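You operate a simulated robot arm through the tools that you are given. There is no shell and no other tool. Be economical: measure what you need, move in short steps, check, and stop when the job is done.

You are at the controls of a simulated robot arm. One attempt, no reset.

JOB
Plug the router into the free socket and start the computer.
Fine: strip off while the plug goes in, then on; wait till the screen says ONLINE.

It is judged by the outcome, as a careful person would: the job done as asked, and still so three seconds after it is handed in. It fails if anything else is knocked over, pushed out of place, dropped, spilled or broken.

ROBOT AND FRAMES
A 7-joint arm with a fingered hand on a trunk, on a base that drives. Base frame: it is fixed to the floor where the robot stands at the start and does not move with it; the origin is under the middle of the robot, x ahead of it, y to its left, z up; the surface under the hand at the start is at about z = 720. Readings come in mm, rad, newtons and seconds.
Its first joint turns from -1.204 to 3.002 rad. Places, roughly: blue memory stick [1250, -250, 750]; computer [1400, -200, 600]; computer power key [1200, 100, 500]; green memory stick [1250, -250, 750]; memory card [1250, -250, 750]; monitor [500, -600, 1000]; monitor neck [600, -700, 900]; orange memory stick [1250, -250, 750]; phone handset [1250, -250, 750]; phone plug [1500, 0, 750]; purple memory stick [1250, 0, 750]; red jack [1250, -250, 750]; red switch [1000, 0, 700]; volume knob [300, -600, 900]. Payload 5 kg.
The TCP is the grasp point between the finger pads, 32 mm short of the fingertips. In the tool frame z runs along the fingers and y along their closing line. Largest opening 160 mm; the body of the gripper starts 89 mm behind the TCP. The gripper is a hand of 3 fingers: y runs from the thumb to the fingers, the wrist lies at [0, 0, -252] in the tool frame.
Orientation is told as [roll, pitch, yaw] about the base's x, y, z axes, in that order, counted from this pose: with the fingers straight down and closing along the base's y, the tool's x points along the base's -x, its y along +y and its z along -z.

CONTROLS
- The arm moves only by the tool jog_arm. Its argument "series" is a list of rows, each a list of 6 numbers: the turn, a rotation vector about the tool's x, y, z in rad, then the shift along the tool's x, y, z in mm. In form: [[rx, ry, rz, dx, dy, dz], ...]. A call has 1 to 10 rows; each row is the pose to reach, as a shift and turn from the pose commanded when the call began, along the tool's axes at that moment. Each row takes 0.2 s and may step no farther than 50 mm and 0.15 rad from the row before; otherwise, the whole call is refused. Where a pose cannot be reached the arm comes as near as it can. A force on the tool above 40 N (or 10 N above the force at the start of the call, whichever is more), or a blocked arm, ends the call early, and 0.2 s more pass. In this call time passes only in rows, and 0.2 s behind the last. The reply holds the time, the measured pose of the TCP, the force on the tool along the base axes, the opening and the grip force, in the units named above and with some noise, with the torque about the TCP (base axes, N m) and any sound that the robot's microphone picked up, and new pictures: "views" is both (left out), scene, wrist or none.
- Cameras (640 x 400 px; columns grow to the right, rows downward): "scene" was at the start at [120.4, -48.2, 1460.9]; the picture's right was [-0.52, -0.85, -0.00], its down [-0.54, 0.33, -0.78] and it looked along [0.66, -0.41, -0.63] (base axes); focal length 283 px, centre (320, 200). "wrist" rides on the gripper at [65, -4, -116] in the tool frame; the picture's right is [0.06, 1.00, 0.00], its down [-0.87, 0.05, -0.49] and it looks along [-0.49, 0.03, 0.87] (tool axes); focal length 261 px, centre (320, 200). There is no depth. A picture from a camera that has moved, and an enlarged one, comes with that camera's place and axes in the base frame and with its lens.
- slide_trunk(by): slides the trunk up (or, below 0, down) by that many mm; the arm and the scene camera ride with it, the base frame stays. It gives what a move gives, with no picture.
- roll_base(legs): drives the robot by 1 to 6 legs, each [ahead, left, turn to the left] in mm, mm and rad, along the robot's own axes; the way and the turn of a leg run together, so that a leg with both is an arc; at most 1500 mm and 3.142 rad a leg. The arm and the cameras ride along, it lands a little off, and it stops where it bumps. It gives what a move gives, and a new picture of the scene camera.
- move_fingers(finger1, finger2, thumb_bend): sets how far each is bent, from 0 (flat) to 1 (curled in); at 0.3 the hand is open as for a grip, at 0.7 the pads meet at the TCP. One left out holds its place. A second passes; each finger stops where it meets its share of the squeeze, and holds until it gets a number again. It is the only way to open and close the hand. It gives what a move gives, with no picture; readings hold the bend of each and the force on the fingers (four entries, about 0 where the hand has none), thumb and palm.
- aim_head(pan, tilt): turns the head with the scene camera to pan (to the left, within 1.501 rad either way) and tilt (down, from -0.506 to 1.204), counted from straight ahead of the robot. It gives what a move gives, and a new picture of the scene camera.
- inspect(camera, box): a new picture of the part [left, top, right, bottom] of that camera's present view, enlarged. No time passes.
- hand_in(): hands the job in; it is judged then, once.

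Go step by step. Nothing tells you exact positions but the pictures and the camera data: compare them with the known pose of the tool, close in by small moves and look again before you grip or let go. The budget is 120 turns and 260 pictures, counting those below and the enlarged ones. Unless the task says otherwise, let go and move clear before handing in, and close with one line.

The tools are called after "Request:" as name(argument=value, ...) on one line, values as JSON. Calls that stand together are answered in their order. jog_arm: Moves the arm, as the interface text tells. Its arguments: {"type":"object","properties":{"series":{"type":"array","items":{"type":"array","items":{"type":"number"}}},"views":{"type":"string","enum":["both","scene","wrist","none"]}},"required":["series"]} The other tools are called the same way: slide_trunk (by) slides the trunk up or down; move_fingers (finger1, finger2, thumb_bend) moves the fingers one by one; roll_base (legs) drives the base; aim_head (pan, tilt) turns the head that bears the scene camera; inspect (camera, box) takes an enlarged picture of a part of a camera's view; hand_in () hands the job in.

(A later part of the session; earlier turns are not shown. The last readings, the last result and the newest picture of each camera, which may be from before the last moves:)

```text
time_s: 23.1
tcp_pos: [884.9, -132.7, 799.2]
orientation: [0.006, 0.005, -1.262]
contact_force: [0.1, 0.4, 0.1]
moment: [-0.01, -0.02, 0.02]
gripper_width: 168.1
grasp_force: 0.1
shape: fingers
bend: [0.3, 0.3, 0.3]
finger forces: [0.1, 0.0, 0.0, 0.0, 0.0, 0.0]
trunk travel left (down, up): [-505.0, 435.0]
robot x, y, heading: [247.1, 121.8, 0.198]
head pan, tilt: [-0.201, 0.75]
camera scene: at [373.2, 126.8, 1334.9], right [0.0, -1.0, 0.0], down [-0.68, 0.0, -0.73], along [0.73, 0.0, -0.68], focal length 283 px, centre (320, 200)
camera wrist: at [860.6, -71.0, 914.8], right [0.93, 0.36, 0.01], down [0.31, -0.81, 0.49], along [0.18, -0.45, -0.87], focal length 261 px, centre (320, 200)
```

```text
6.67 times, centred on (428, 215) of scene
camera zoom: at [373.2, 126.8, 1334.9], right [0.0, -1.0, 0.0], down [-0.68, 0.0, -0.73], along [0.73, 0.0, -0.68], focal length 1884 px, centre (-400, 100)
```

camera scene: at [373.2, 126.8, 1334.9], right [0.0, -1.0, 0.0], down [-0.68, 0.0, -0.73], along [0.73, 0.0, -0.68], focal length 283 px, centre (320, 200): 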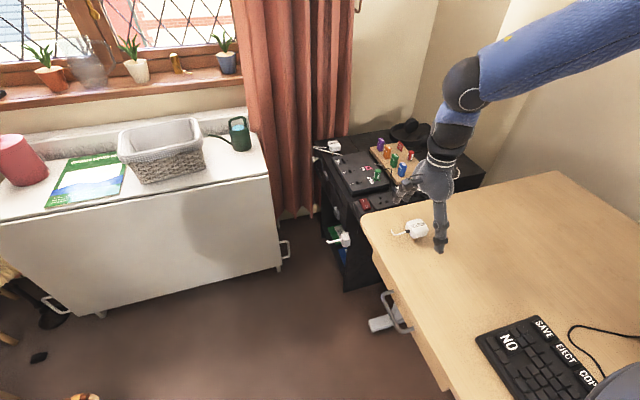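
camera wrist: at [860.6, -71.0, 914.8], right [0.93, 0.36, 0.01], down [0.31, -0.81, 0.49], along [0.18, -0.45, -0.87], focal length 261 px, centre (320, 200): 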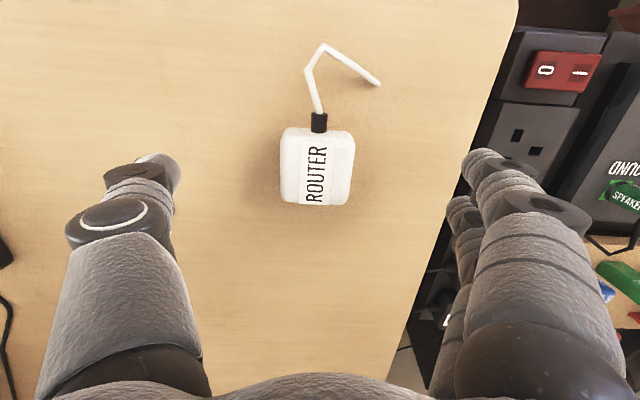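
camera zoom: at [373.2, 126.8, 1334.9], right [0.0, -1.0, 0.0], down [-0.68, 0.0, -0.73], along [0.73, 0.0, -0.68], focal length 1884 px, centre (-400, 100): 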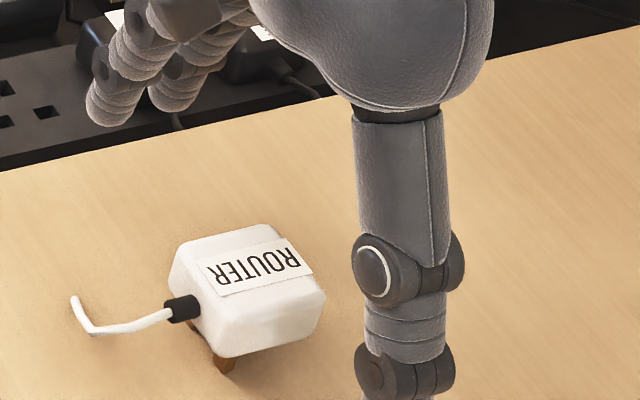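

Plug is centred between thumb and fingers. Lower 20 mm and pre-close to check.

Request:
jog_arm(series=[[0, 0, 0, 0, -2, 10], [0, 0, 0, 0, -2, 20]], views="none")

Request:
move_fingers(finger1=0.5, finger2=0.5, thumb_bend=0.5)

Request:
inspect(camera="scene", box=[380, 185, 476, 245])

Request:
inspect(camera="wrist", box=[160, 50, 480, 250])

```text
time_s: 23.7
tcp_pos: [883.2, -132.4, 779.3]
orientation: [0.007, 0.005, -1.264]
contact_force: [1.4, 0.1, 0.0]
moment: [0.02, -0.01, 0.0]
gripper_width: 167.6
grasp_force: 0.1
shape: fingers
bend: [0.3, 0.3, 0.3]
finger forces: [0.0, 0.1, 0.0, 0.0, 0.0, 0.1]
trunk travel left (down, up): [-505.0, 435.0]
robot x, y, heading: [244.0, 118.9, 0.198]
head pan, tilt: [-0.201, 0.75]
```

```text
time_s: 24.7
tcp_pos: [882.6, -132.2, 780.5]
orientation: [0.006, 0.004, -1.263]
contact_force: [0.5, 0.3, 0.9]
moment: [0.01, -0.02, -0.03]
gripper_width: 88.0
grasp_force: 0.1
shape: fingers
bend: [0.5, 0.5, 0.5]
finger forces: [0.1, 0.0, 0.0, 0.1, 0.0, 0.0]
trunk travel left (down, up): [-505.0, 435.0]
robot x, y, heading: [245.5, 117.5, 0.199]
head pan, tilt: [-0.201, 0.75]
```

```text
6.67 times, centred on (428, 215) of scene
camera zoom: at [373.0, 126.6, 1334.9], right [0.0, -1.0, 0.0], down [-0.68, 0.0, -0.73], along [0.73, 0.0, -0.68], focal length 1884 px, centre (-400, 100)
```

zoom: 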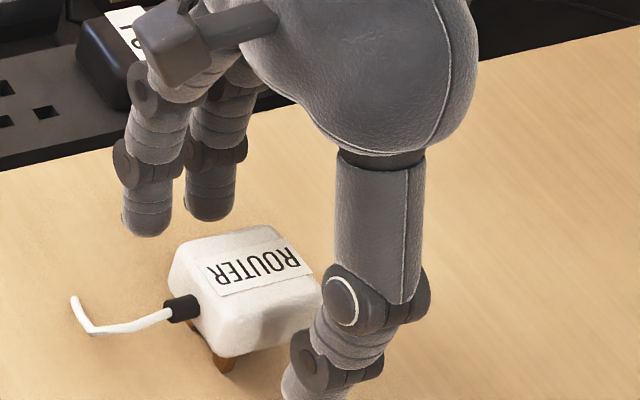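

```text
2.00 times, centred on (320, 150) of wrist
camera zoom: at [858.5, -71.4, 896.1], right [0.93, 0.36, 0.01], down [0.31, -0.81, 0.49], along [0.18, -0.45, -0.87], focal length 521 px, centre (320, 300)
```

zoom: 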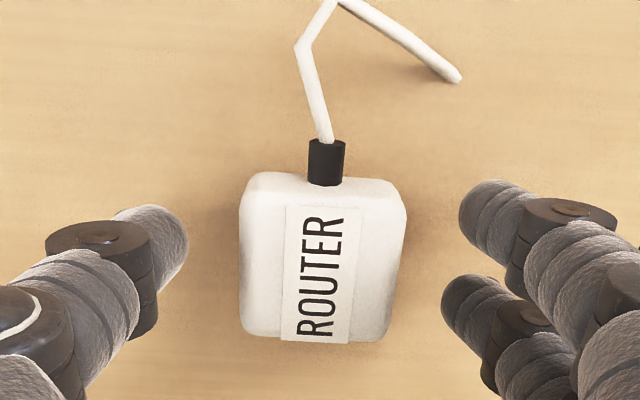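

Well centred. Closing on the plug.

Request:
move_fingers(finger1=0.63, finger2=0.63, thumb_bend=0.63)

Request:
inspect(camera="wrist", box=[160, 50, 480, 250])

Request:
inspect(camera="scene", box=[380, 185, 476, 245])

```text
time_s: 25.7
tcp_pos: [883.3, -132.4, 780.1]
orientation: [0.006, 0.003, -1.264]
contact_force: [-0.3, 0.3, 0.5]
moment: [0.03, 0.0, -0.01]
gripper_width: 51.1
grasp_force: 7.0
shape: fingers
bend: [0.59, 0.59, 0.61]
finger forces: [3.6, 3.5, 0.0, 0.1, 7.0, 0.0]
trunk travel left (down, up): [-505.0, 435.0]
robot x, y, heading: [241.3, 117.0, 0.197]
head pan, tilt: [-0.201, 0.75]
```

```text
2.00 times, centred on (320, 150) of wrist
camera zoom: at [858.5, -71.4, 896.1], right [0.93, 0.36, 0.01], down [0.31, -0.81, 0.49], along [0.18, -0.45, -0.87], focal length 521 px, centre (320, 300)
```

zoom: 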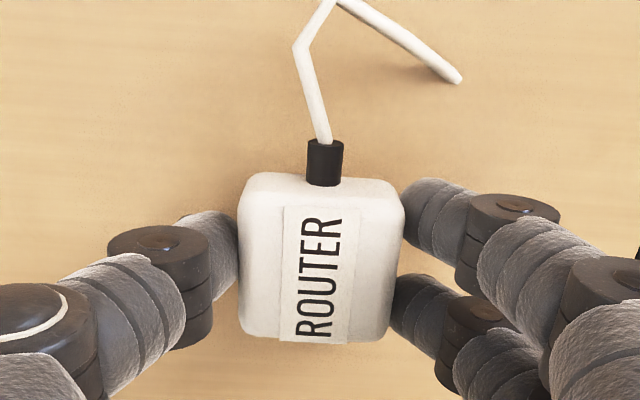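

```text
6.67 times, centred on (428, 215) of scene
camera zoom: at [373.0, 126.6, 1334.9], right [0.0, -1.0, 0.0], down [-0.68, 0.0, -0.73], along [0.73, 0.0, -0.68], focal length 1884 px, centre (-400, 100)
```

zoom: 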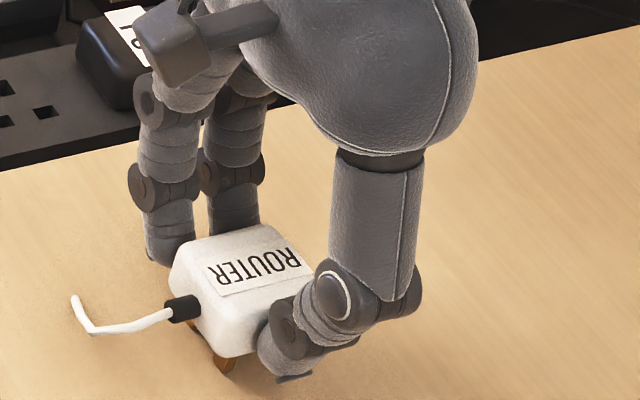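

Contact made; tighten the grip and lift 110 mm.

Request:
move_fingers(finger1=0.75, finger2=0.75, thumb_bend=0.75)

Request:
jog_arm(series=[[0, 0, 0, 0, 0, -15], [0, 0, 0, 0, 0, -45], [0, 0, 0, 0, 0, -80], [0, 0, 0, 0, 0, -110]], views="both")

```text
time_s: 26.7
tcp_pos: [883.6, -131.6, 779.8]
orientation: [0.007, 0.003, -1.263]
contact_force: [0.2, 1.0, -0.5]
moment: [0.01, -0.02, 0.03]
gripper_width: 49.1
grasp_force: 26.7
shape: fingers
bend: [0.6, 0.6, 0.65]
finger forces: [13.6, 13.6, 0.1, 0.0, 27.2, 0.0]
trunk travel left (down, up): [-505.0, 435.0]
robot x, y, heading: [242.6, 120.2, 0.202]
head pan, tilt: [-0.201, 0.75]
```

```text
time_s: 27.7
tcp_pos: [883.2, -133.9, 890.3]
orientation: [0.009, 0.003, -1.265]
contact_force: [0.4, -0.3, 0.0]
moment: [-0.02, 0.0, -0.03]
gripper_width: 49.2
grasp_force: 27.8
shape: fingers
bend: [0.6, 0.6, 0.65]
finger forces: [13.6, 13.6, 0.0, 0.0, 27.2, 0.0]
trunk travel left (down, up): [-505.0, 435.0]
robot x, y, heading: [247.4, 120.6, 0.202]
head pan, tilt: [-0.201, 0.75]
camera scene: at [372.4, 126.9, 1334.9], right [0.0, -1.0, 0.0], down [-0.68, 0.0, -0.73], along [0.73, 0.0, -0.68], focal length 283 px, centre (320, 200)
camera wrist: at [858.5, -72.9, 1006.4], right [0.93, 0.36, 0.01], down [0.31, -0.81, 0.49], along [0.18, -0.45, -0.87], focal length 261 px, centre (320, 200)
```

scene: 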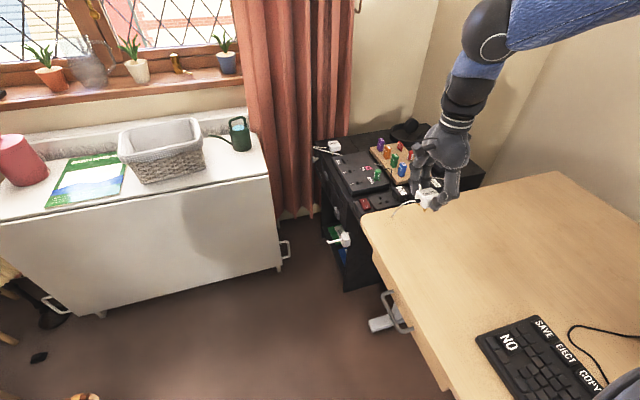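
wrist: 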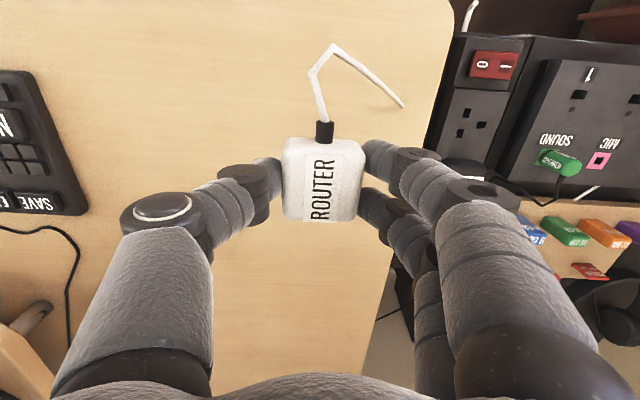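

The plug is held. Rotating a quarter turn so the cable faces the desk.

Request:
jog_arm(series=[[0, 0, -0.148, 0, 0, 0], [0, 0, -0.296, 0, 0, 0], [0, 0, -0.444, 0, 0, 0], [0, 0, -0.592, 0, 0, 0], [0, 0, -0.74, 0, 0, 0], [0, 0, -0.888, 0, 0, 0], [0, 0, -1.036, 0, 0, 0], [0, 0, -1.184, 0, 0, 0], [0, 0, -1.332, 0, 0, 0], [0, 0, -1.48, 0, 0, 0]], views="none")

Request:
jog_arm(series=[[0, 0, -0.09, -35, 0, 0], [0, 0, -0.09, -75, 0, 0], [0, 0, -0.09, -110, 0, 0]], views="both")

Request:
inspect(camera="wrist", box=[200, 40, 440, 190])

Request:
inspect(camera="scene", box=[350, 160, 446, 220])

```text
time_s: 29.9
tcp_pos: [881.3, -132.8, 889.2]
orientation: [0.005, -0.007, 0.218]
contact_force: [-0.8, 0.4, -0.8]
moment: [-0.02, 0.02, 0.0]
gripper_width: 49.1
grasp_force: 27.7
shape: fingers
bend: [0.6, 0.6, 0.65]
finger forces: [13.6, 13.5, 0.1, 0.0, 27.2, 0.1]
trunk travel left (down, up): [-505.0, 435.0]
robot x, y, heading: [242.7, 120.5, 0.199]
head pan, tilt: [-0.201, 0.75]
```

```text
time_s: 30.7
tcp_pos: [990.6, -109.6, 892.9]
orientation: [0.005, -0.008, 0.307]
contact_force: [1.1, -0.8, -0.8]
moment: [0.0, 0.01, -0.03]
gripper_width: 49.0
grasp_force: 27.1
shape: fingers
bend: [0.6, 0.6, 0.65]
finger forces: [13.6, 13.6, 0.0, 0.1, 27.2, 0.0]
trunk travel left (down, up): [-505.0, 435.0]
robot x, y, heading: [245.1, 120.7, 0.202]
head pan, tilt: [-0.201, 0.75]
camera scene: at [373.8, 127.0, 1334.8], right [0.0, -1.0, 0.0], down [-0.68, 0.0, -0.73], along [0.73, 0.0, -0.68], focal length 283 px, centre (320, 200)
camera wrist: at [928.0, -133.0, 1007.9], right [-0.36, 0.93, 0.0], down [0.81, 0.31, 0.5], along [0.46, 0.18, -0.87], focal length 261 px, centre (320, 200)
```

scene: 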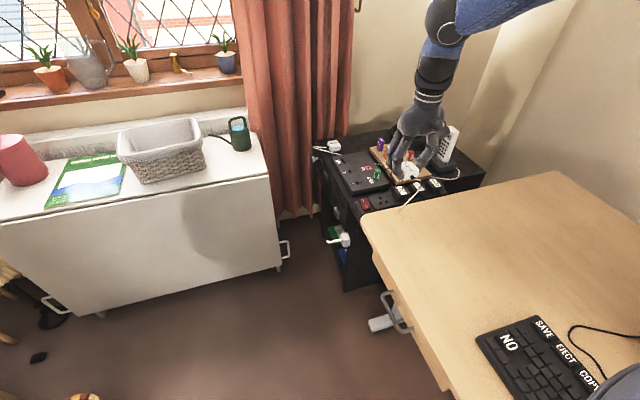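
wrist: 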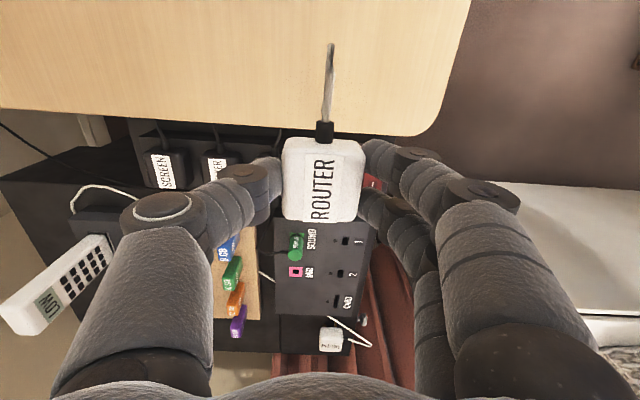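

```text
2.67 times, centred on (320, 115) of wrist
camera zoom: at [928.0, -133.0, 1007.9], right [-0.36, 0.93, 0.0], down [0.81, 0.31, 0.5], along [0.46, 0.18, -0.87], focal length 695 px, centre (320, 427)
```

zoom: 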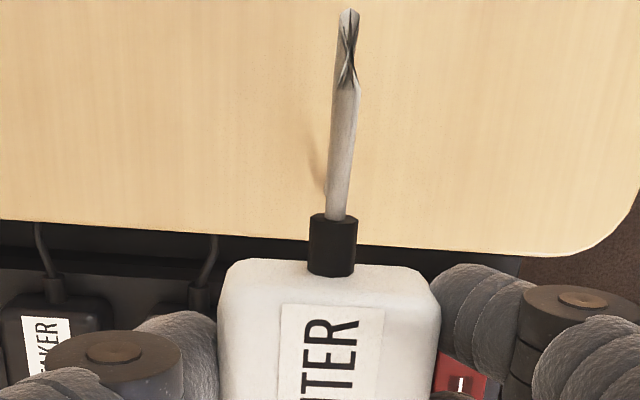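

```text
6.67 times, centred on (398, 190) of scene
camera zoom: at [373.8, 127.0, 1334.8], right [0.0, -1.0, 0.0], down [-0.68, 0.0, -0.73], along [0.73, 0.0, -0.68], focal length 1884 px, centre (-200, 267)
```

zoom: 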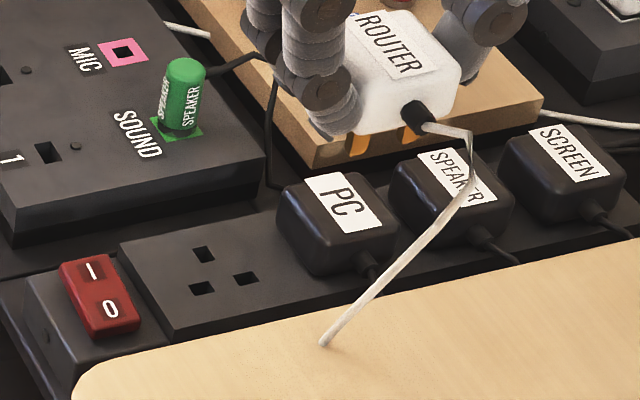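

The held plug is aligned, its pins visible. I'll move above the free socket (body centre about (1054, -76)) and stop with the pins well above it for a check.

Request:
jog_arm(series=[[0, 0, 0, -35, 6, 0], [0, 0, 0, -70, 13, 0], [0, 0, 0, -70, 13, 45], [0, 0, 0, -70, 13, 90], [0, 0, 0, -70, 13, 110]], views="none")

Request:
aim_head(pan=-0.35, tilt=0.65)

Request:
inspect(camera="scene", box=[280, 160, 376, 220])

Request:
inspect(camera="wrist", box=[200, 60, 440, 210])

```text
time_s: 31.9
tcp_pos: [1053.3, -76.6, 780.2]
orientation: [0.006, -0.007, 0.305]
contact_force: [-0.3, -0.8, -1.6]
moment: [0.0, 0.0, -0.03]
gripper_width: 49.3
grasp_force: 27.0
shape: fingers
bend: [0.6, 0.6, 0.65]
finger forces: [13.6, 13.6, 0.0, 0.0, 27.2, 0.0]
trunk travel left (down, up): [-505.0, 435.0]
robot x, y, heading: [240.8, 120.6, 0.203]
head pan, tilt: [-0.201, 0.75]
```

```text
time_s: 32.6
tcp_pos: [1053.1, -76.5, 780.6]
orientation: [0.004, -0.007, 0.308]
contact_force: [-0.8, -0.6, -1.0]
moment: [-0.05, 0.0, -0.03]
gripper_width: 49.1
grasp_force: 27.9
shape: fingers
bend: [0.6, 0.6, 0.65]
finger forces: [13.6, 13.7, 0.0, 0.1, 27.2, 0.1]
trunk travel left (down, up): [-505.0, 435.0]
robot x, y, heading: [245.4, 118.5, 0.197]
head pan, tilt: [-0.351, 0.649]
camera scene: at [376.1, 113.7, 1343.4], right [-0.15, -0.99, 0.0], down [-0.6, 0.09, -0.8], along [0.79, -0.12, -0.61], focal length 283 px, centre (320, 200)
```

scene: 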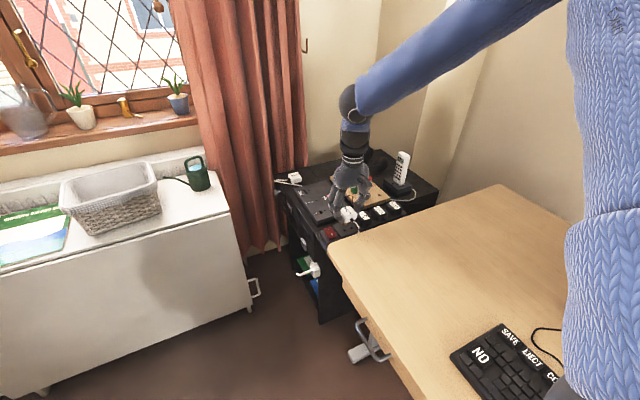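

```text
6.67 times, centred on (328, 190) of scene
camera zoom: at [376.1, 113.7, 1343.4], right [-0.15, -0.99, 0.0], down [-0.6, 0.09, -0.8], along [0.79, -0.12, -0.61], focal length 1884 px, centre (267, 267)
```

zoom: 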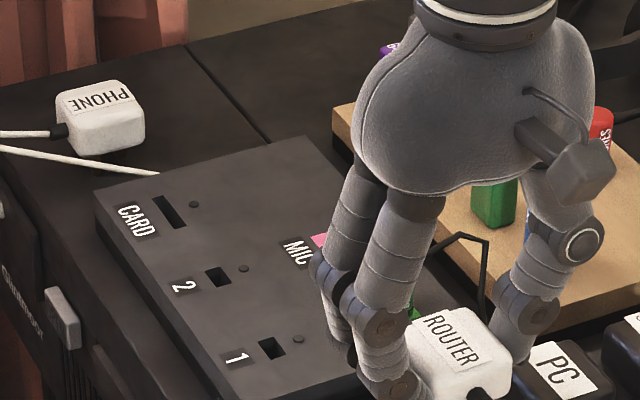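

```text
2.67 times, centred on (320, 135) of wrist
camera zoom: at [990.0, -100.1, 895.4], right [-0.36, 0.93, 0.0], down [0.81, 0.31, 0.5], along [0.46, 0.18, -0.87], focal length 695 px, centre (320, 373)
```

zoom: 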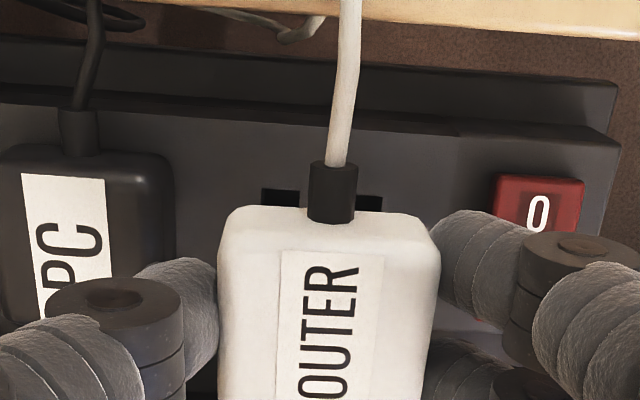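

Alignment looks within ~1–2 mm. Lower until pins are just above the strip and inspect from both cameras.

Request:
jog_arm(series=[[0, 0, 0, 0, 0.5, 10], [0, 0, 0, 0, 0.5, 20]], views="none")

Request:
inspect(camera="scene", box=[320, 200, 384, 240])

Request:
inspect(camera="wrist", box=[260, 90, 388, 170])

```text
time_s: 33.2
tcp_pos: [1052.9, -75.6, 761.0]
orientation: [0.004, -0.007, 0.308]
contact_force: [0.2, -0.7, -0.3]
moment: [0.05, -0.01, 0.02]
gripper_width: 48.9
grasp_force: 27.4
shape: fingers
bend: [0.6, 0.6, 0.65]
finger forces: [13.6, 13.7, 0.0, 0.0, 27.3, 0.0]
trunk travel left (down, up): [-505.0, 435.0]
robot x, y, heading: [245.2, 118.0, 0.199]
head pan, tilt: [-0.351, 0.649]
```

```text
10.00 times, centred on (352, 220) of scene
camera zoom: at [376.1, 113.6, 1343.5], right [-0.15, -0.99, 0.0], down [-0.6, 0.09, -0.8], along [0.79, -0.12, -0.6], focal length 2827 px, centre (0, 0)
```

zoom: 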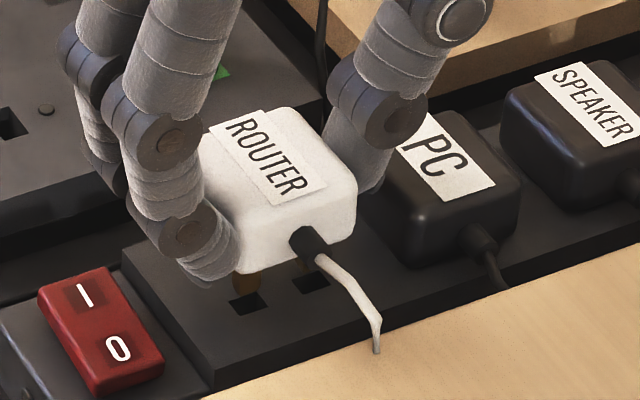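

```text
5.00 times, centred on (324, 130) of wrist
camera zoom: at [990.3, -98.6, 876.4], right [-0.36, 0.93, 0.0], down [0.81, 0.31, 0.5], along [0.46, 0.18, -0.87], focal length 1303 px, centre (300, 550)
```

zoom: 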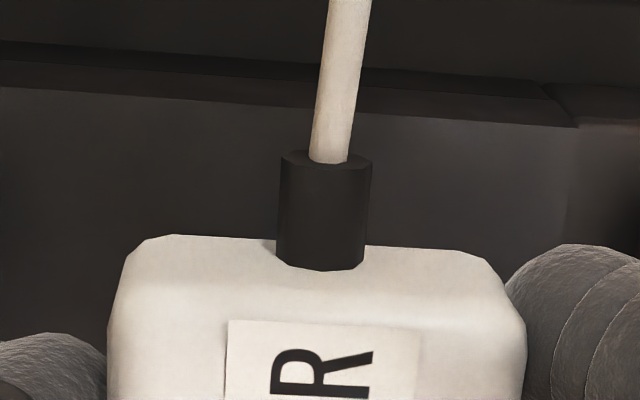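

Request:
inspect(camera="scene", box=[338, 219, 362, 234])

```text
16.00 times, centred on (350, 226) of scene
camera zoom: at [376.1, 113.6, 1343.5], right [-0.15, -0.99, 0.0], down [-0.6, 0.09, -0.8], along [0.79, -0.12, -0.6], focal length 4523 px, centre (-160, -224)
```

zoom: 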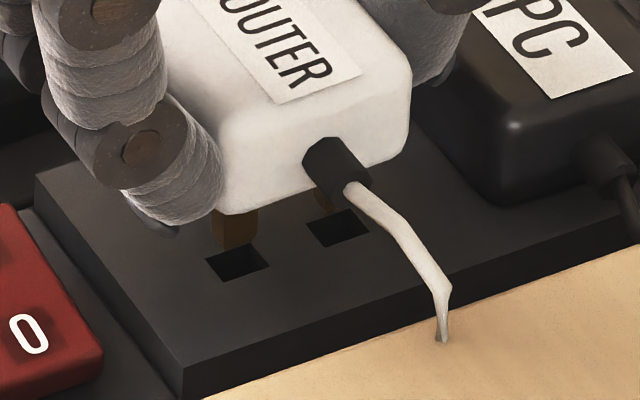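

The pins' height above the slots is uncertain by several mm, so I'll lower in small steps and compare directly in the picture.

Request:
jog_arm(series=[[0, 0, 0, 0, 0, 2], [0, 0, 0, 0, 0, 4]], views="none")

Request:
inspect(camera="scene", box=[338, 219, 362, 234])

```text
time_s: 33.8
tcp_pos: [1054.3, -74.7, 757.4]
orientation: [0.004, -0.007, 0.305]
contact_force: [0.0, -0.5, -0.9]
moment: [-0.01, 0.01, 0.0]
gripper_width: 49.1
grasp_force: 27.4
shape: fingers
bend: [0.6, 0.6, 0.65]
finger forces: [13.6, 13.6, 0.0, 0.1, 27.1, 0.1]
trunk travel left (down, up): [-505.0, 435.0]
robot x, y, heading: [245.4, 122.0, 0.199]
head pan, tilt: [-0.351, 0.649]
```

```text
16.00 times, centred on (350, 226) of scene
camera zoom: at [376.0, 113.7, 1343.5], right [-0.15, -0.99, 0.0], down [-0.6, 0.09, -0.8], along [0.79, -0.12, -0.6], focal length 4523 px, centre (-160, -224)
```

zoom: 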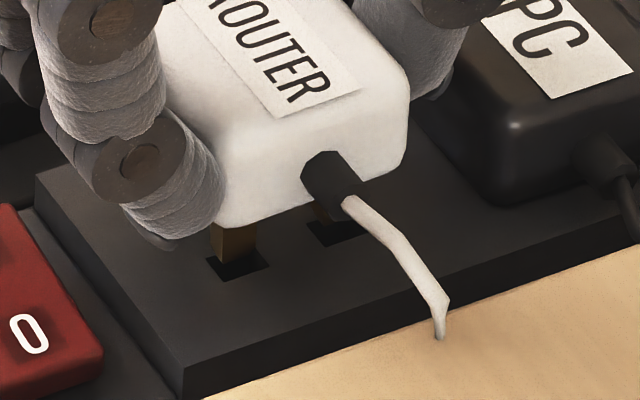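

Request:
jog_arm(series=[[0, 0, 0, 0, 0, 1], [0, 0, 0, 0, 0, 2]], views="none")

Request:
inspect(camera="scene", box=[342, 222, 358, 232])

```text
time_s: 34.4
tcp_pos: [1053.0, -75.0, 754.7]
orientation: [0.004, -0.006, 0.306]
contact_force: [-0.6, -0.3, 0.1]
moment: [0.01, -0.02, -0.03]
gripper_width: 49.1
grasp_force: 27.6
shape: fingers
bend: [0.6, 0.6, 0.65]
finger forces: [13.6, 13.6, 0.1, 0.0, 27.2, 0.0]
trunk travel left (down, up): [-505.0, 435.0]
robot x, y, heading: [241.0, 121.9, 0.2]
head pan, tilt: [-0.351, 0.649]
```

```text
16.00 times, centred on (350, 227) of scene
camera zoom: at [376.1, 113.7, 1343.5], right [-0.15, -0.99, 0.0], down [-0.6, 0.09, -0.8], along [0.79, -0.12, -0.6], focal length 4523 px, centre (-160, -232)
```

zoom: 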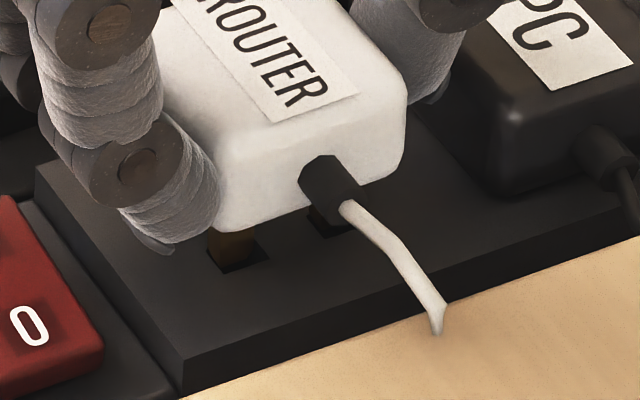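

Request:
jog_arm(series=[[0, 0, 0, 0, 0, 1], [0, 0, 0, 0, 0, 2]], views="none")

Request:
inspect(camera="scene", box=[342, 222, 358, 232])

```text
time_s: 35.0
tcp_pos: [1052.6, -74.4, 752.4]
orientation: [0.004, -0.008, 0.308]
contact_force: [0.7, 0.2, -0.7]
moment: [-0.04, 0.0, -0.01]
gripper_width: 49.0
grasp_force: 27.7
shape: fingers
bend: [0.6, 0.6, 0.65]
finger forces: [13.4, 13.4, 0.1, 0.1, 27.3, 0.1]
trunk travel left (down, up): [-505.0, 435.0]
robot x, y, heading: [243.0, 117.1, 0.201]
head pan, tilt: [-0.351, 0.649]
```

```text
16.00 times, centred on (350, 227) of scene
camera zoom: at [376.1, 113.6, 1343.5], right [-0.15, -0.99, 0.0], down [-0.6, 0.09, -0.8], along [0.79, -0.12, -0.6], focal length 4523 px, centre (-160, -232)
```

zoom: 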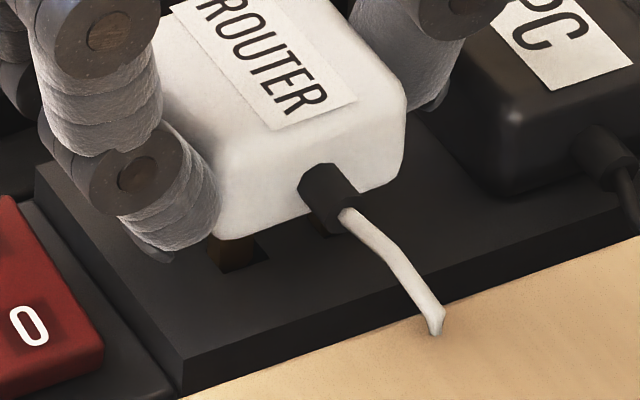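

Visible pin length has begun to shrink with no contact force, so the pins seem to be entering. Continue down gently.

Request:
jog_arm(series=[[0, 0, 0, 0, 0, 1], [0, 0, 0, 0, 0, 2], [0, 0, 0, 0, 0, 3]], views="none")

Request:
inspect(camera="scene", box=[342, 222, 358, 232])

```text
time_s: 35.8
tcp_pos: [1053.2, -74.6, 748.4]
orientation: [0.002, -0.007, 0.308]
contact_force: [-0.9, 0.0, -1.1]
moment: [0.0, -0.02, 0.01]
gripper_width: 49.1
grasp_force: 27.0
shape: fingers
bend: [0.6, 0.6, 0.65]
finger forces: [13.6, 13.6, 0.1, 0.1, 27.4, 0.1]
trunk travel left (down, up): [-505.0, 435.0]
robot x, y, heading: [242.8, 118.7, 0.197]
head pan, tilt: [-0.351, 0.649]
```

```text
16.00 times, centred on (350, 227) of scene
camera zoom: at [376.1, 113.7, 1343.5], right [-0.15, -0.99, 0.0], down [-0.6, 0.09, -0.8], along [0.79, -0.12, -0.6], focal length 4523 px, centre (-160, -232)
```

zoom: 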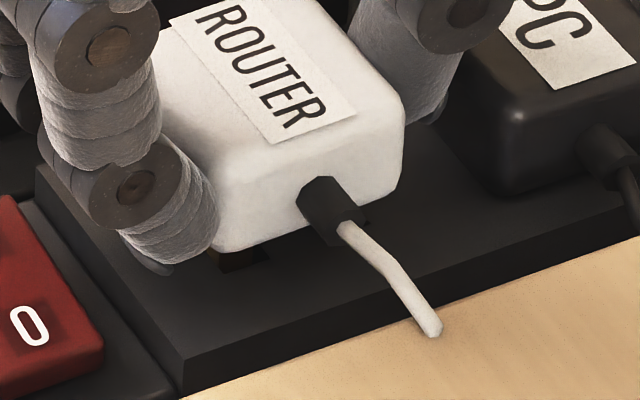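

Pins are in the slots. Push on down until it seats.

Request:
jog_arm(series=[[0, 0, 0, 0, 0, 2], [0, 0, 0, 0, 0, 4], [0, 0, 0, 0, 0, 6], [0, 0, 0, 0, 0, 8], [0, 0, 0, 0, 0, 10], [0, 0, 0, 0, 0, 12]], views="none")

Request:
inspect(camera="scene", box=[334, 215, 366, 235])

```text
time_s: 37.2
tcp_pos: [1052.9, -74.3, 739.0]
orientation: [0.003, -0.011, 0.306]
contact_force: [1.3, 2.9, 21.3]
moment: [-1.3, -0.73, 0.23]
gripper_width: 48.3
grasp_force: 58.2
shape: fingers
bend: [0.59, 0.59, 0.67]
finger forces: [14.0, 14.3, 0.1, 0.0, 88.6, 0.1]
trunk travel left (down, up): [-505.0, 435.0]
robot x, y, heading: [247.8, 121.7, 0.199]
head pan, tilt: [-0.351, 0.649]
```

```text
16.00 times, centred on (350, 225) of scene
camera zoom: at [374.4, 114.3, 1343.9], right [-0.15, -0.99, 0.0], down [-0.6, 0.09, -0.8], along [0.79, -0.12, -0.6], focal length 4523 px, centre (-160, -200)
```

zoom: 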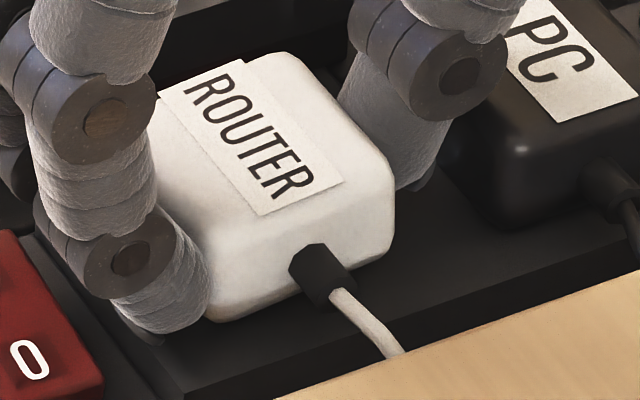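

Force rose to ~21 N; the plug looks nearly seated. I'll open the fingers slightly (avoiding the PC plug) and lift off to inspect.

Request:
move_fingers(finger1=0.54, finger2=0.54, thumb_bend=0.57)

Request:
inspect(camera="scene", box=[334, 215, 366, 235])

Request:
inspect(camera="wrist", box=[200, 60, 440, 210])

```text
time_s: 37.5
tcp_pos: [1052.7, -72.0, 741.3]
orientation: [0.007, -0.011, 0.308]
contact_force: [-14.0, 4.8, 30.2]
moment: [-1.3, -0.16, -0.48]
gripper_width: 59.5
grasp_force: 30.5
shape: fingers
bend: [0.54, 0.54, 0.59]
finger forces: [0.1, 0.6, 0.0, 0.1, 60.9, 0.1]
trunk travel left (down, up): [-505.0, 435.0]
robot x, y, heading: [240.7, 118.9, 0.199]
head pan, tilt: [-0.351, 0.649]
stopped: the force on the tool passed its limit at 45 N (the readings are from after the stop); the commanded pose is now the measured one
```

```text
16.00 times, centred on (350, 225) of scene
camera zoom: at [373.4, 114.8, 1343.9], right [-0.15, -0.99, 0.0], down [-0.6, 0.09, -0.8], along [0.79, -0.12, -0.6], focal length 4523 px, centre (-160, -200)
```

zoom: 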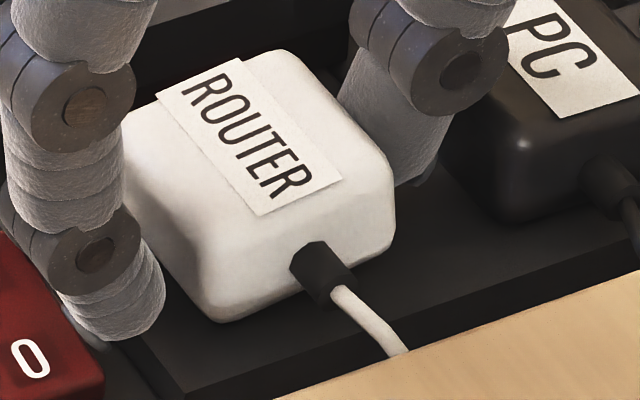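

```text
2.67 times, centred on (320, 135) of wrist
camera zoom: at [990.3, -96.0, 857.2], right [-0.36, 0.93, 0.0], down [0.81, 0.31, 0.5], along [0.47, 0.19, -0.86], focal length 695 px, centre (320, 373)
```

zoom: 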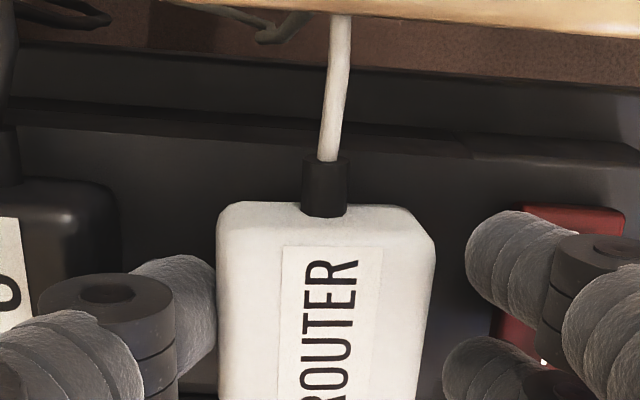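

Thumb tip is bearing on the strip. Lifting a few mm with a small shift off the plug.

Request:
jog_arm(series=[[0, 0, 0, 0, -1, -4], [0, 0, 0, 0, -3, -8], [0, 0, 0, 0, -4, -14]], views="none")

Request:
inspect(camera="scene", box=[334, 215, 366, 235])

```text
time_s: 38.3
tcp_pos: [1055.0, -78.2, 753.8]
orientation: [0.005, -0.009, 0.308]
contact_force: [-1.5, 3.7, 0.2]
moment: [0.05, 0.03, -0.01]
gripper_width: 61.9
grasp_force: 1.8
shape: fingers
bend: [0.54, 0.54, 0.57]
finger forces: [0.0, 0.1, 0.1, 0.0, 3.9, 0.0]
trunk travel left (down, up): [-505.0, 435.0]
robot x, y, heading: [245.4, 121.3, 0.2]
head pan, tilt: [-0.351, 0.649]
```

```text
16.00 times, centred on (350, 225) of scene
camera zoom: at [376.1, 113.8, 1343.3], right [-0.15, -0.99, 0.0], down [-0.6, 0.09, -0.8], along [0.79, -0.12, -0.6], focal length 4523 px, centre (-160, -200)
```

zoom: 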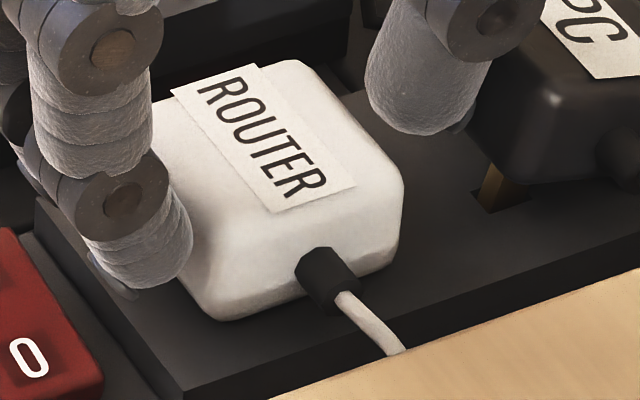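

The thumb dragged the PC plug partly up; I must undo that. First move the thumb off it sideways, before any more lifting.

Request:
jog_arm(series=[[0, 0, 0, 0, 3, 0], [0, 0, 0, 0, 6, 0]], views="none")

Request:
inspect(camera="scene", box=[334, 205, 382, 235])

Request:
inspect(camera="wrist", box=[160, 60, 400, 210])

```text
time_s: 38.9
tcp_pos: [1052.5, -73.2, 752.8]
orientation: [0.005, -0.008, 0.307]
contact_force: [0.7, 0.4, -0.2]
moment: [0.04, -0.04, 0.01]
gripper_width: 66.0
grasp_force: 0.0
shape: fingers
bend: [0.54, 0.54, 0.56]
finger forces: [0.0, 0.0, 0.0, 0.0, 0.3, 0.1]
trunk travel left (down, up): [-505.0, 435.0]
robot x, y, heading: [247.5, 119.6, 0.2]
head pan, tilt: [-0.351, 0.649]
```

```text
13.33 times, centred on (358, 220) of scene
camera zoom: at [376.1, 113.6, 1343.5], right [-0.15, -0.99, 0.0], down [-0.6, 0.09, -0.8], along [0.79, -0.12, -0.6], focal length 3769 px, centre (-187, -67)
```

zoom: 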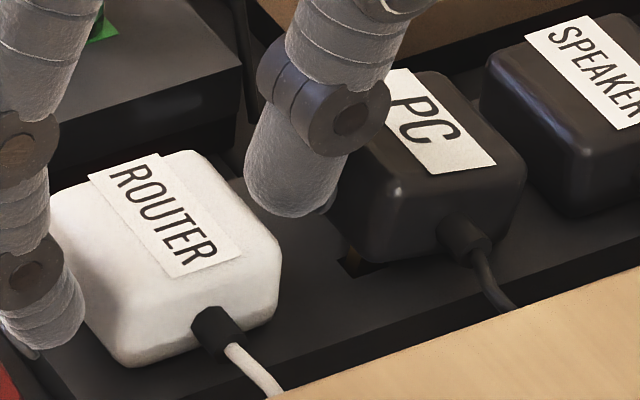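

```text
2.67 times, centred on (280, 135) of wrist
camera zoom: at [990.7, -96.0, 868.2], right [-0.36, 0.93, 0.0], down [0.81, 0.31, 0.5], along [0.46, 0.18, -0.87], focal length 695 px, centre (427, 373)
```

zoom: 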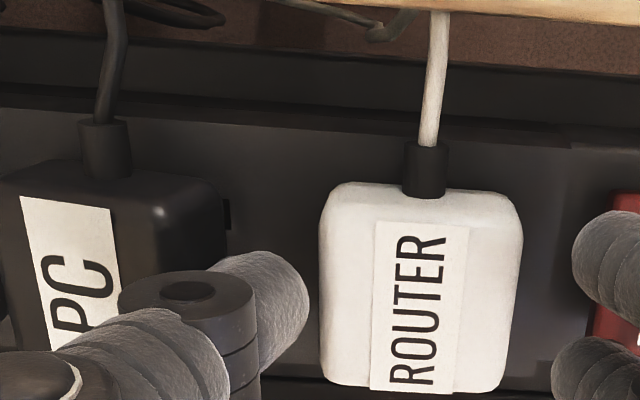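

Request:
jog_arm(series=[[0, 0, 0, 0, 3, 0], [0, 0, 0, 0, 4, -4], [0, 0, 0, 0, 4, -8]], views="none")

Request:
inspect(camera="scene", box=[334, 205, 382, 235])

```text
time_s: 39.7
tcp_pos: [1053.1, -66.2, 759.7]
orientation: [0.006, -0.01, 0.307]
contact_force: [0.3, -0.5, 0.3]
moment: [-0.01, 0.0, -0.02]
gripper_width: 67.0
grasp_force: 0.1
shape: fingers
bend: [0.54, 0.54, 0.56]
finger forces: [0.0, 0.0, 0.0, 0.0, 0.0, 0.0]
trunk travel left (down, up): [-505.0, 435.0]
robot x, y, heading: [243.6, 120.7, 0.199]
head pan, tilt: [-0.351, 0.649]
```

```text
13.33 times, centred on (358, 220) of scene
camera zoom: at [376.0, 113.6, 1343.5], right [-0.15, -0.99, 0.0], down [-0.6, 0.09, -0.8], along [0.79, -0.12, -0.6], focal length 3769 px, centre (-187, -67)
```

zoom: 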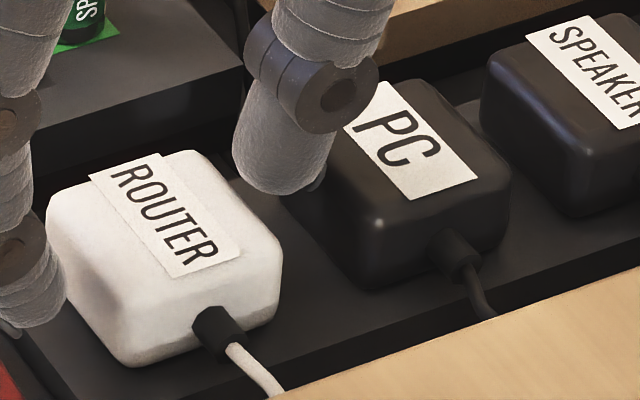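

The PC plug has dropped back into its socket. Lifting clear now.

Request:
jog_arm(series=[[0, 0, 0, 0, 1, -8], [0, 0, 0, 0, 1, -18], [0, 0, 0, 0, 1, -40], [0, 0, 0, 0, 1, -80]], views="wrist")

Request:
inspect(camera="scene", box=[326, 195, 406, 245])

Request:
inspect(camera="wrist", box=[120, 60, 360, 210])

```text
time_s: 40.7
tcp_pos: [1051.4, -68.9, 842.6]
orientation: [0.005, -0.009, 0.307]
contact_force: [-1.1, 1.0, -0.6]
moment: [0.02, -0.02, -0.02]
gripper_width: 67.0
grasp_force: 0.1
shape: fingers
bend: [0.54, 0.54, 0.56]
finger forces: [0.0, 0.0, 0.1, 0.0, 0.0, 0.1]
trunk travel left (down, up): [-505.0, 435.0]
robot x, y, heading: [247.0, 120.5, 0.199]
head pan, tilt: [-0.351, 0.649]
camera wrist: at [990.3, -92.1, 956.7], right [-0.36, 0.93, 0.0], down [0.81, 0.31, 0.5], along [0.47, 0.18, -0.87], focal length 261 px, centre (320, 200)
```

wrist: 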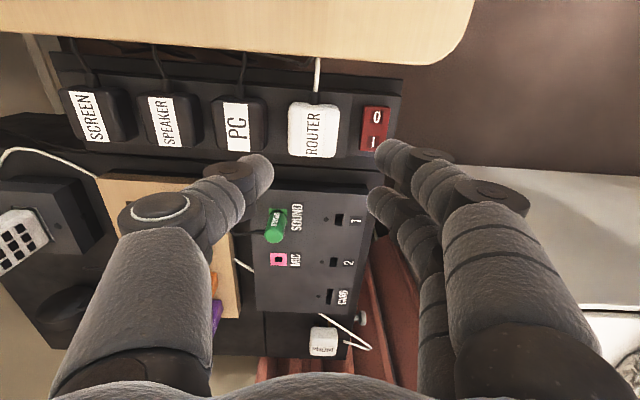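

```text
8.00 times, centred on (366, 220) of scene
camera zoom: at [375.0, 113.9, 1343.5], right [-0.15, -0.99, 0.0], down [-0.6, 0.09, -0.8], along [0.79, -0.12, -0.6], focal length 2262 px, centre (-48, 40)
```

zoom: 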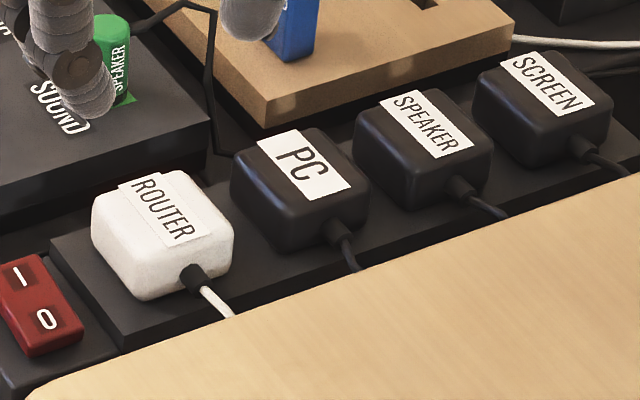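

```text
2.67 times, centred on (240, 135) of wrist
camera zoom: at [990.3, -92.1, 956.7], right [-0.36, 0.93, 0.0], down [0.81, 0.31, 0.5], along [0.47, 0.18, -0.87], focal length 695 px, centre (533, 373)
```

zoom: 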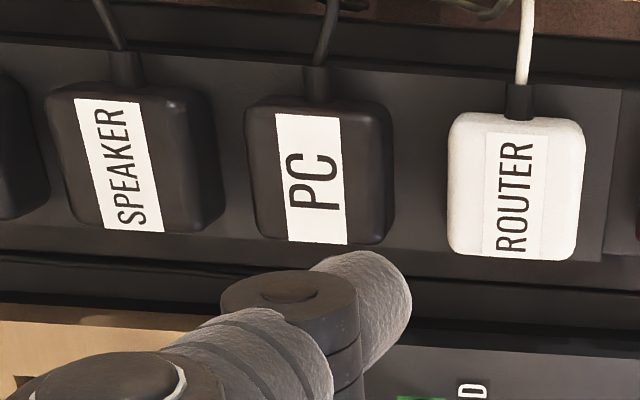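

Router plug is in, the PC plug looks back in place. To be sure both are fully seated, I'll close the fingertips together and press down on each top, router first.

Request:
move_fingers(finger1=0.7, finger2=0.7, thumb_bend=0.7)

Request:
jog_arm(series=[[0, 0, 0, -1, -6, 30], [0, 0, 0, -1, -6, 60], [0, 0, 0, -1, -6, 70], [0, 0, 0, -1, -6, 78], [0, 0, 0, -1, -6, 84], [0, 0, 0, -1, -6, 90], [0, 0, 0, -1, -6, 95], [0, 0, 0, -1, -6, 100]], views="none")

Request:
inspect(camera="scene", box=[326, 195, 406, 245])

```text
time_s: 41.7
tcp_pos: [1053.2, -69.3, 840.3]
orientation: [0.005, -0.009, 0.307]
contact_force: [0.6, 0.2, 0.4]
moment: [-0.01, 0.0, 0.02]
gripper_width: 12.8
grasp_force: 0.1
shape: fingers
bend: [0.7, 0.7, 0.7]
finger forces: [0.0, 0.1, 0.1, 0.0, 0.0, 0.1]
trunk travel left (down, up): [-505.0, 435.0]
robot x, y, heading: [242.5, 117.9, 0.194]
head pan, tilt: [-0.351, 0.649]
```

```text
time_s: 43.2
tcp_pos: [1055.9, -71.8, 757.5]
orientation: [0.004, -0.018, 0.307]
contact_force: [-2.2, -1.2, 27.8]
moment: [-0.2, 0.32, -0.01]
gripper_width: 9.5
grasp_force: 14.6
shape: fingers
bend: [0.71, 0.71, 0.71]
finger forces: [7.5, 4.9, 0.1, 0.1, 15.6, 0.0]
trunk travel left (down, up): [-505.0, 435.0]
robot x, y, heading: [246.0, 121.9, 0.2]
head pan, tilt: [-0.351, 0.649]
stopped in row 7: the force on the tool passed its limit at 46 N (the readings are from after the stop); the commanded pose is now the measured one
```

```text
8.00 times, centred on (366, 220) of scene
camera zoom: at [374.2, 113.6, 1344.1], right [-0.15, -0.99, 0.0], down [-0.6, 0.09, -0.8], along [0.79, -0.12, -0.6], focal length 2262 px, centre (-48, 40)
```

zoom: 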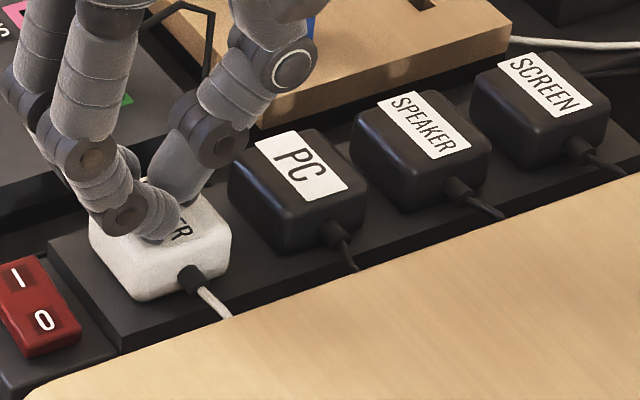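

Router plug is firmly seated. Now the same on the PC plug, about 64 mm along the strip.

Request:
jog_arm(series=[[0, 0, 0, 0, 0, -15], [0, 0, 0, 0, -5, -40], [0, 0, 0, 1, -40, -40], [0, 0, 0, 2, -66, -40], [0, 0, 0, 2, -66, -15], [0, 0, 0, 2, -66, -6], [0, 0, 0, 2, -66, 0], [0, 0, 0, 2, -66, 5], [0, 0, 0, 2, -66, 10]], views="none")

Request:
inspect(camera="scene", box=[326, 195, 406, 245])

```text
time_s: 44.9
tcp_pos: [1076.9, -134.4, 755.9]
orientation: [0.003, -0.022, 0.306]
contact_force: [-2.0, -2.4, 25.2]
moment: [-0.2, 0.24, 0.0]
gripper_width: 9.2
grasp_force: 12.8
shape: fingers
bend: [0.71, 0.71, 0.71]
finger forces: [6.8, 3.7, 0.0, 0.0, 14.8, 0.1]
trunk travel left (down, up): [-505.0, 435.0]
robot x, y, heading: [246.2, 120.3, 0.195]
head pan, tilt: [-0.351, 0.649]
stopped in row 8: the force on the tool passed its limit at 44 N (the readings are from after the stop); the commanded pose is now the measured one
```

```text
8.00 times, centred on (366, 220) of scene
camera zoom: at [374.2, 113.6, 1344.0], right [-0.15, -0.99, 0.0], down [-0.6, 0.09, -0.8], along [0.79, -0.12, -0.6], focal length 2262 px, centre (-48, 40)
```

zoom: 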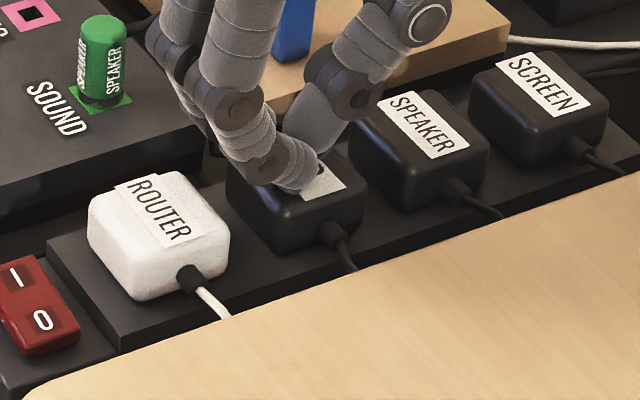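

PC plug is firmly seated too. Lift, reshape to the pointing finger, and go over the rocker's I end.

Request:
jog_arm(series=[[0, 0, 0, 0, 0, -15], [0, 0, 0, 0, 0, -50], [0, 0, 0, 0, 0, -90], [0, 0, 0, -9, 37, -90], [0, 0, 0, -18, 75, -90], [0, 0, 0, -27, 113, -90]], views="none")

Request:
move_fingers(finger2=0.3, finger1=0.7, thumb_bend=0.3)

Request:
move_fingers(thumb_bend=0.93)

Request:
aim_head(pan=-0.25, tilt=0.75)

Request:
inspect(camera="wrist", box=[200, 60, 440, 210])

```text
time_s: 46.3
tcp_pos: [1066.4, -20.1, 846.2]
orientation: [0.003, -0.016, 0.307]
contact_force: [-0.2, 0.4, 0.1]
moment: [-0.01, 0.04, -0.01]
gripper_width: 11.8
grasp_force: 0.0
shape: fingers
bend: [0.7, 0.7, 0.7]
finger forces: [0.1, 0.0, 0.0, 0.1, 0.0, 0.0]
trunk travel left (down, up): [-505.0, 435.0]
robot x, y, heading: [241.3, 123.4, 0.197]
head pan, tilt: [-0.351, 0.649]
```

```text
time_s: 47.3
tcp_pos: [1066.0, -20.7, 846.9]
orientation: [0.004, -0.017, 0.306]
contact_force: [0.2, -0.7, -0.7]
moment: [-0.01, 0.07, 0.01]
gripper_width: 88.4
grasp_force: 0.0
shape: fingers
bend: [0.7, 0.3, 0.3]
finger forces: [0.1, 0.1, 0.0, 0.0, 0.0, 0.0]
trunk travel left (down, up): [-505.0, 435.0]
robot x, y, heading: [241.5, 121.7, 0.202]
head pan, tilt: [-0.351, 0.649]
```

```text
time_s: 48.3
tcp_pos: [1066.5, -21.6, 845.8]
orientation: [0.002, -0.018, 0.306]
contact_force: [0.0, 0.0, -0.3]
moment: [0.02, 0.02, 0.02]
gripper_width: 20.7
grasp_force: 0.1
shape: fingers
bend: [0.69, 0.3, 0.91]
finger forces: [0.1, 0.0, 0.0, 0.0, 0.0, 0.0]
trunk travel left (down, up): [-505.0, 435.0]
robot x, y, heading: [244.1, 123.2, 0.199]
head pan, tilt: [-0.351, 0.649]
```

```text
time_s: 49.0
tcp_pos: [1067.7, -21.4, 846.9]
orientation: [0.003, -0.018, 0.305]
contact_force: [0.2, -0.3, 0.0]
moment: [0.01, 0.0, 0.0]
gripper_width: 21.3
grasp_force: 0.1
shape: fingers
bend: [0.69, 0.3, 0.91]
finger forces: [0.0, 0.1, 0.1, 0.1, 0.0, 0.1]
trunk travel left (down, up): [-505.0, 435.0]
robot x, y, heading: [244.9, 120.0, 0.197]
head pan, tilt: [-0.25, 0.75]
camera scene: at [373.0, 122.3, 1334.9], right [-0.05, -1.0, 0.0], down [-0.68, 0.04, -0.73], along [0.73, -0.04, -0.68], focal length 283 px, centre (320, 200)
```

scene: 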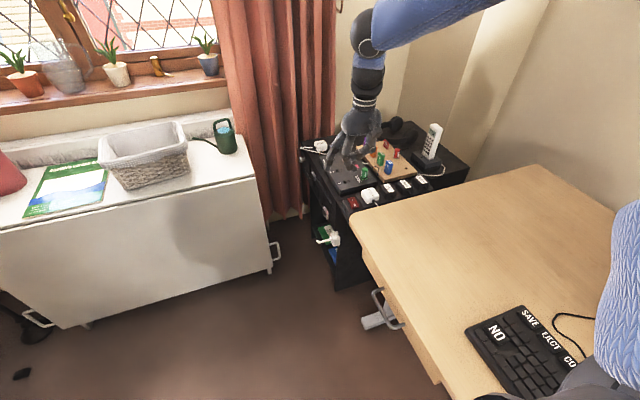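

```text
2.67 times, centred on (320, 135) of wrist
camera zoom: at [1003.5, -45.0, 961.9], right [-0.36, 0.93, 0.0], down [0.8, 0.31, 0.51], along [0.47, 0.19, -0.86], focal length 695 px, centre (320, 373)
```

zoom: 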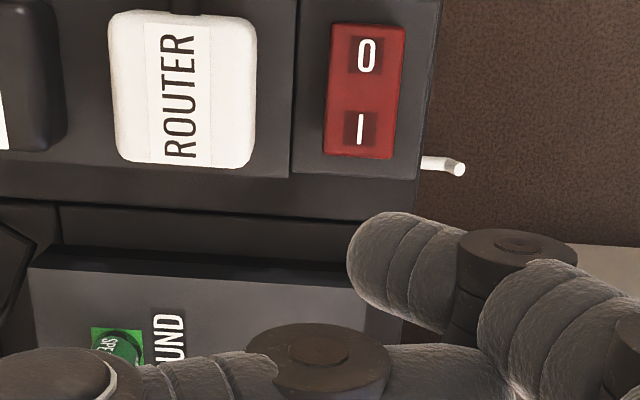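

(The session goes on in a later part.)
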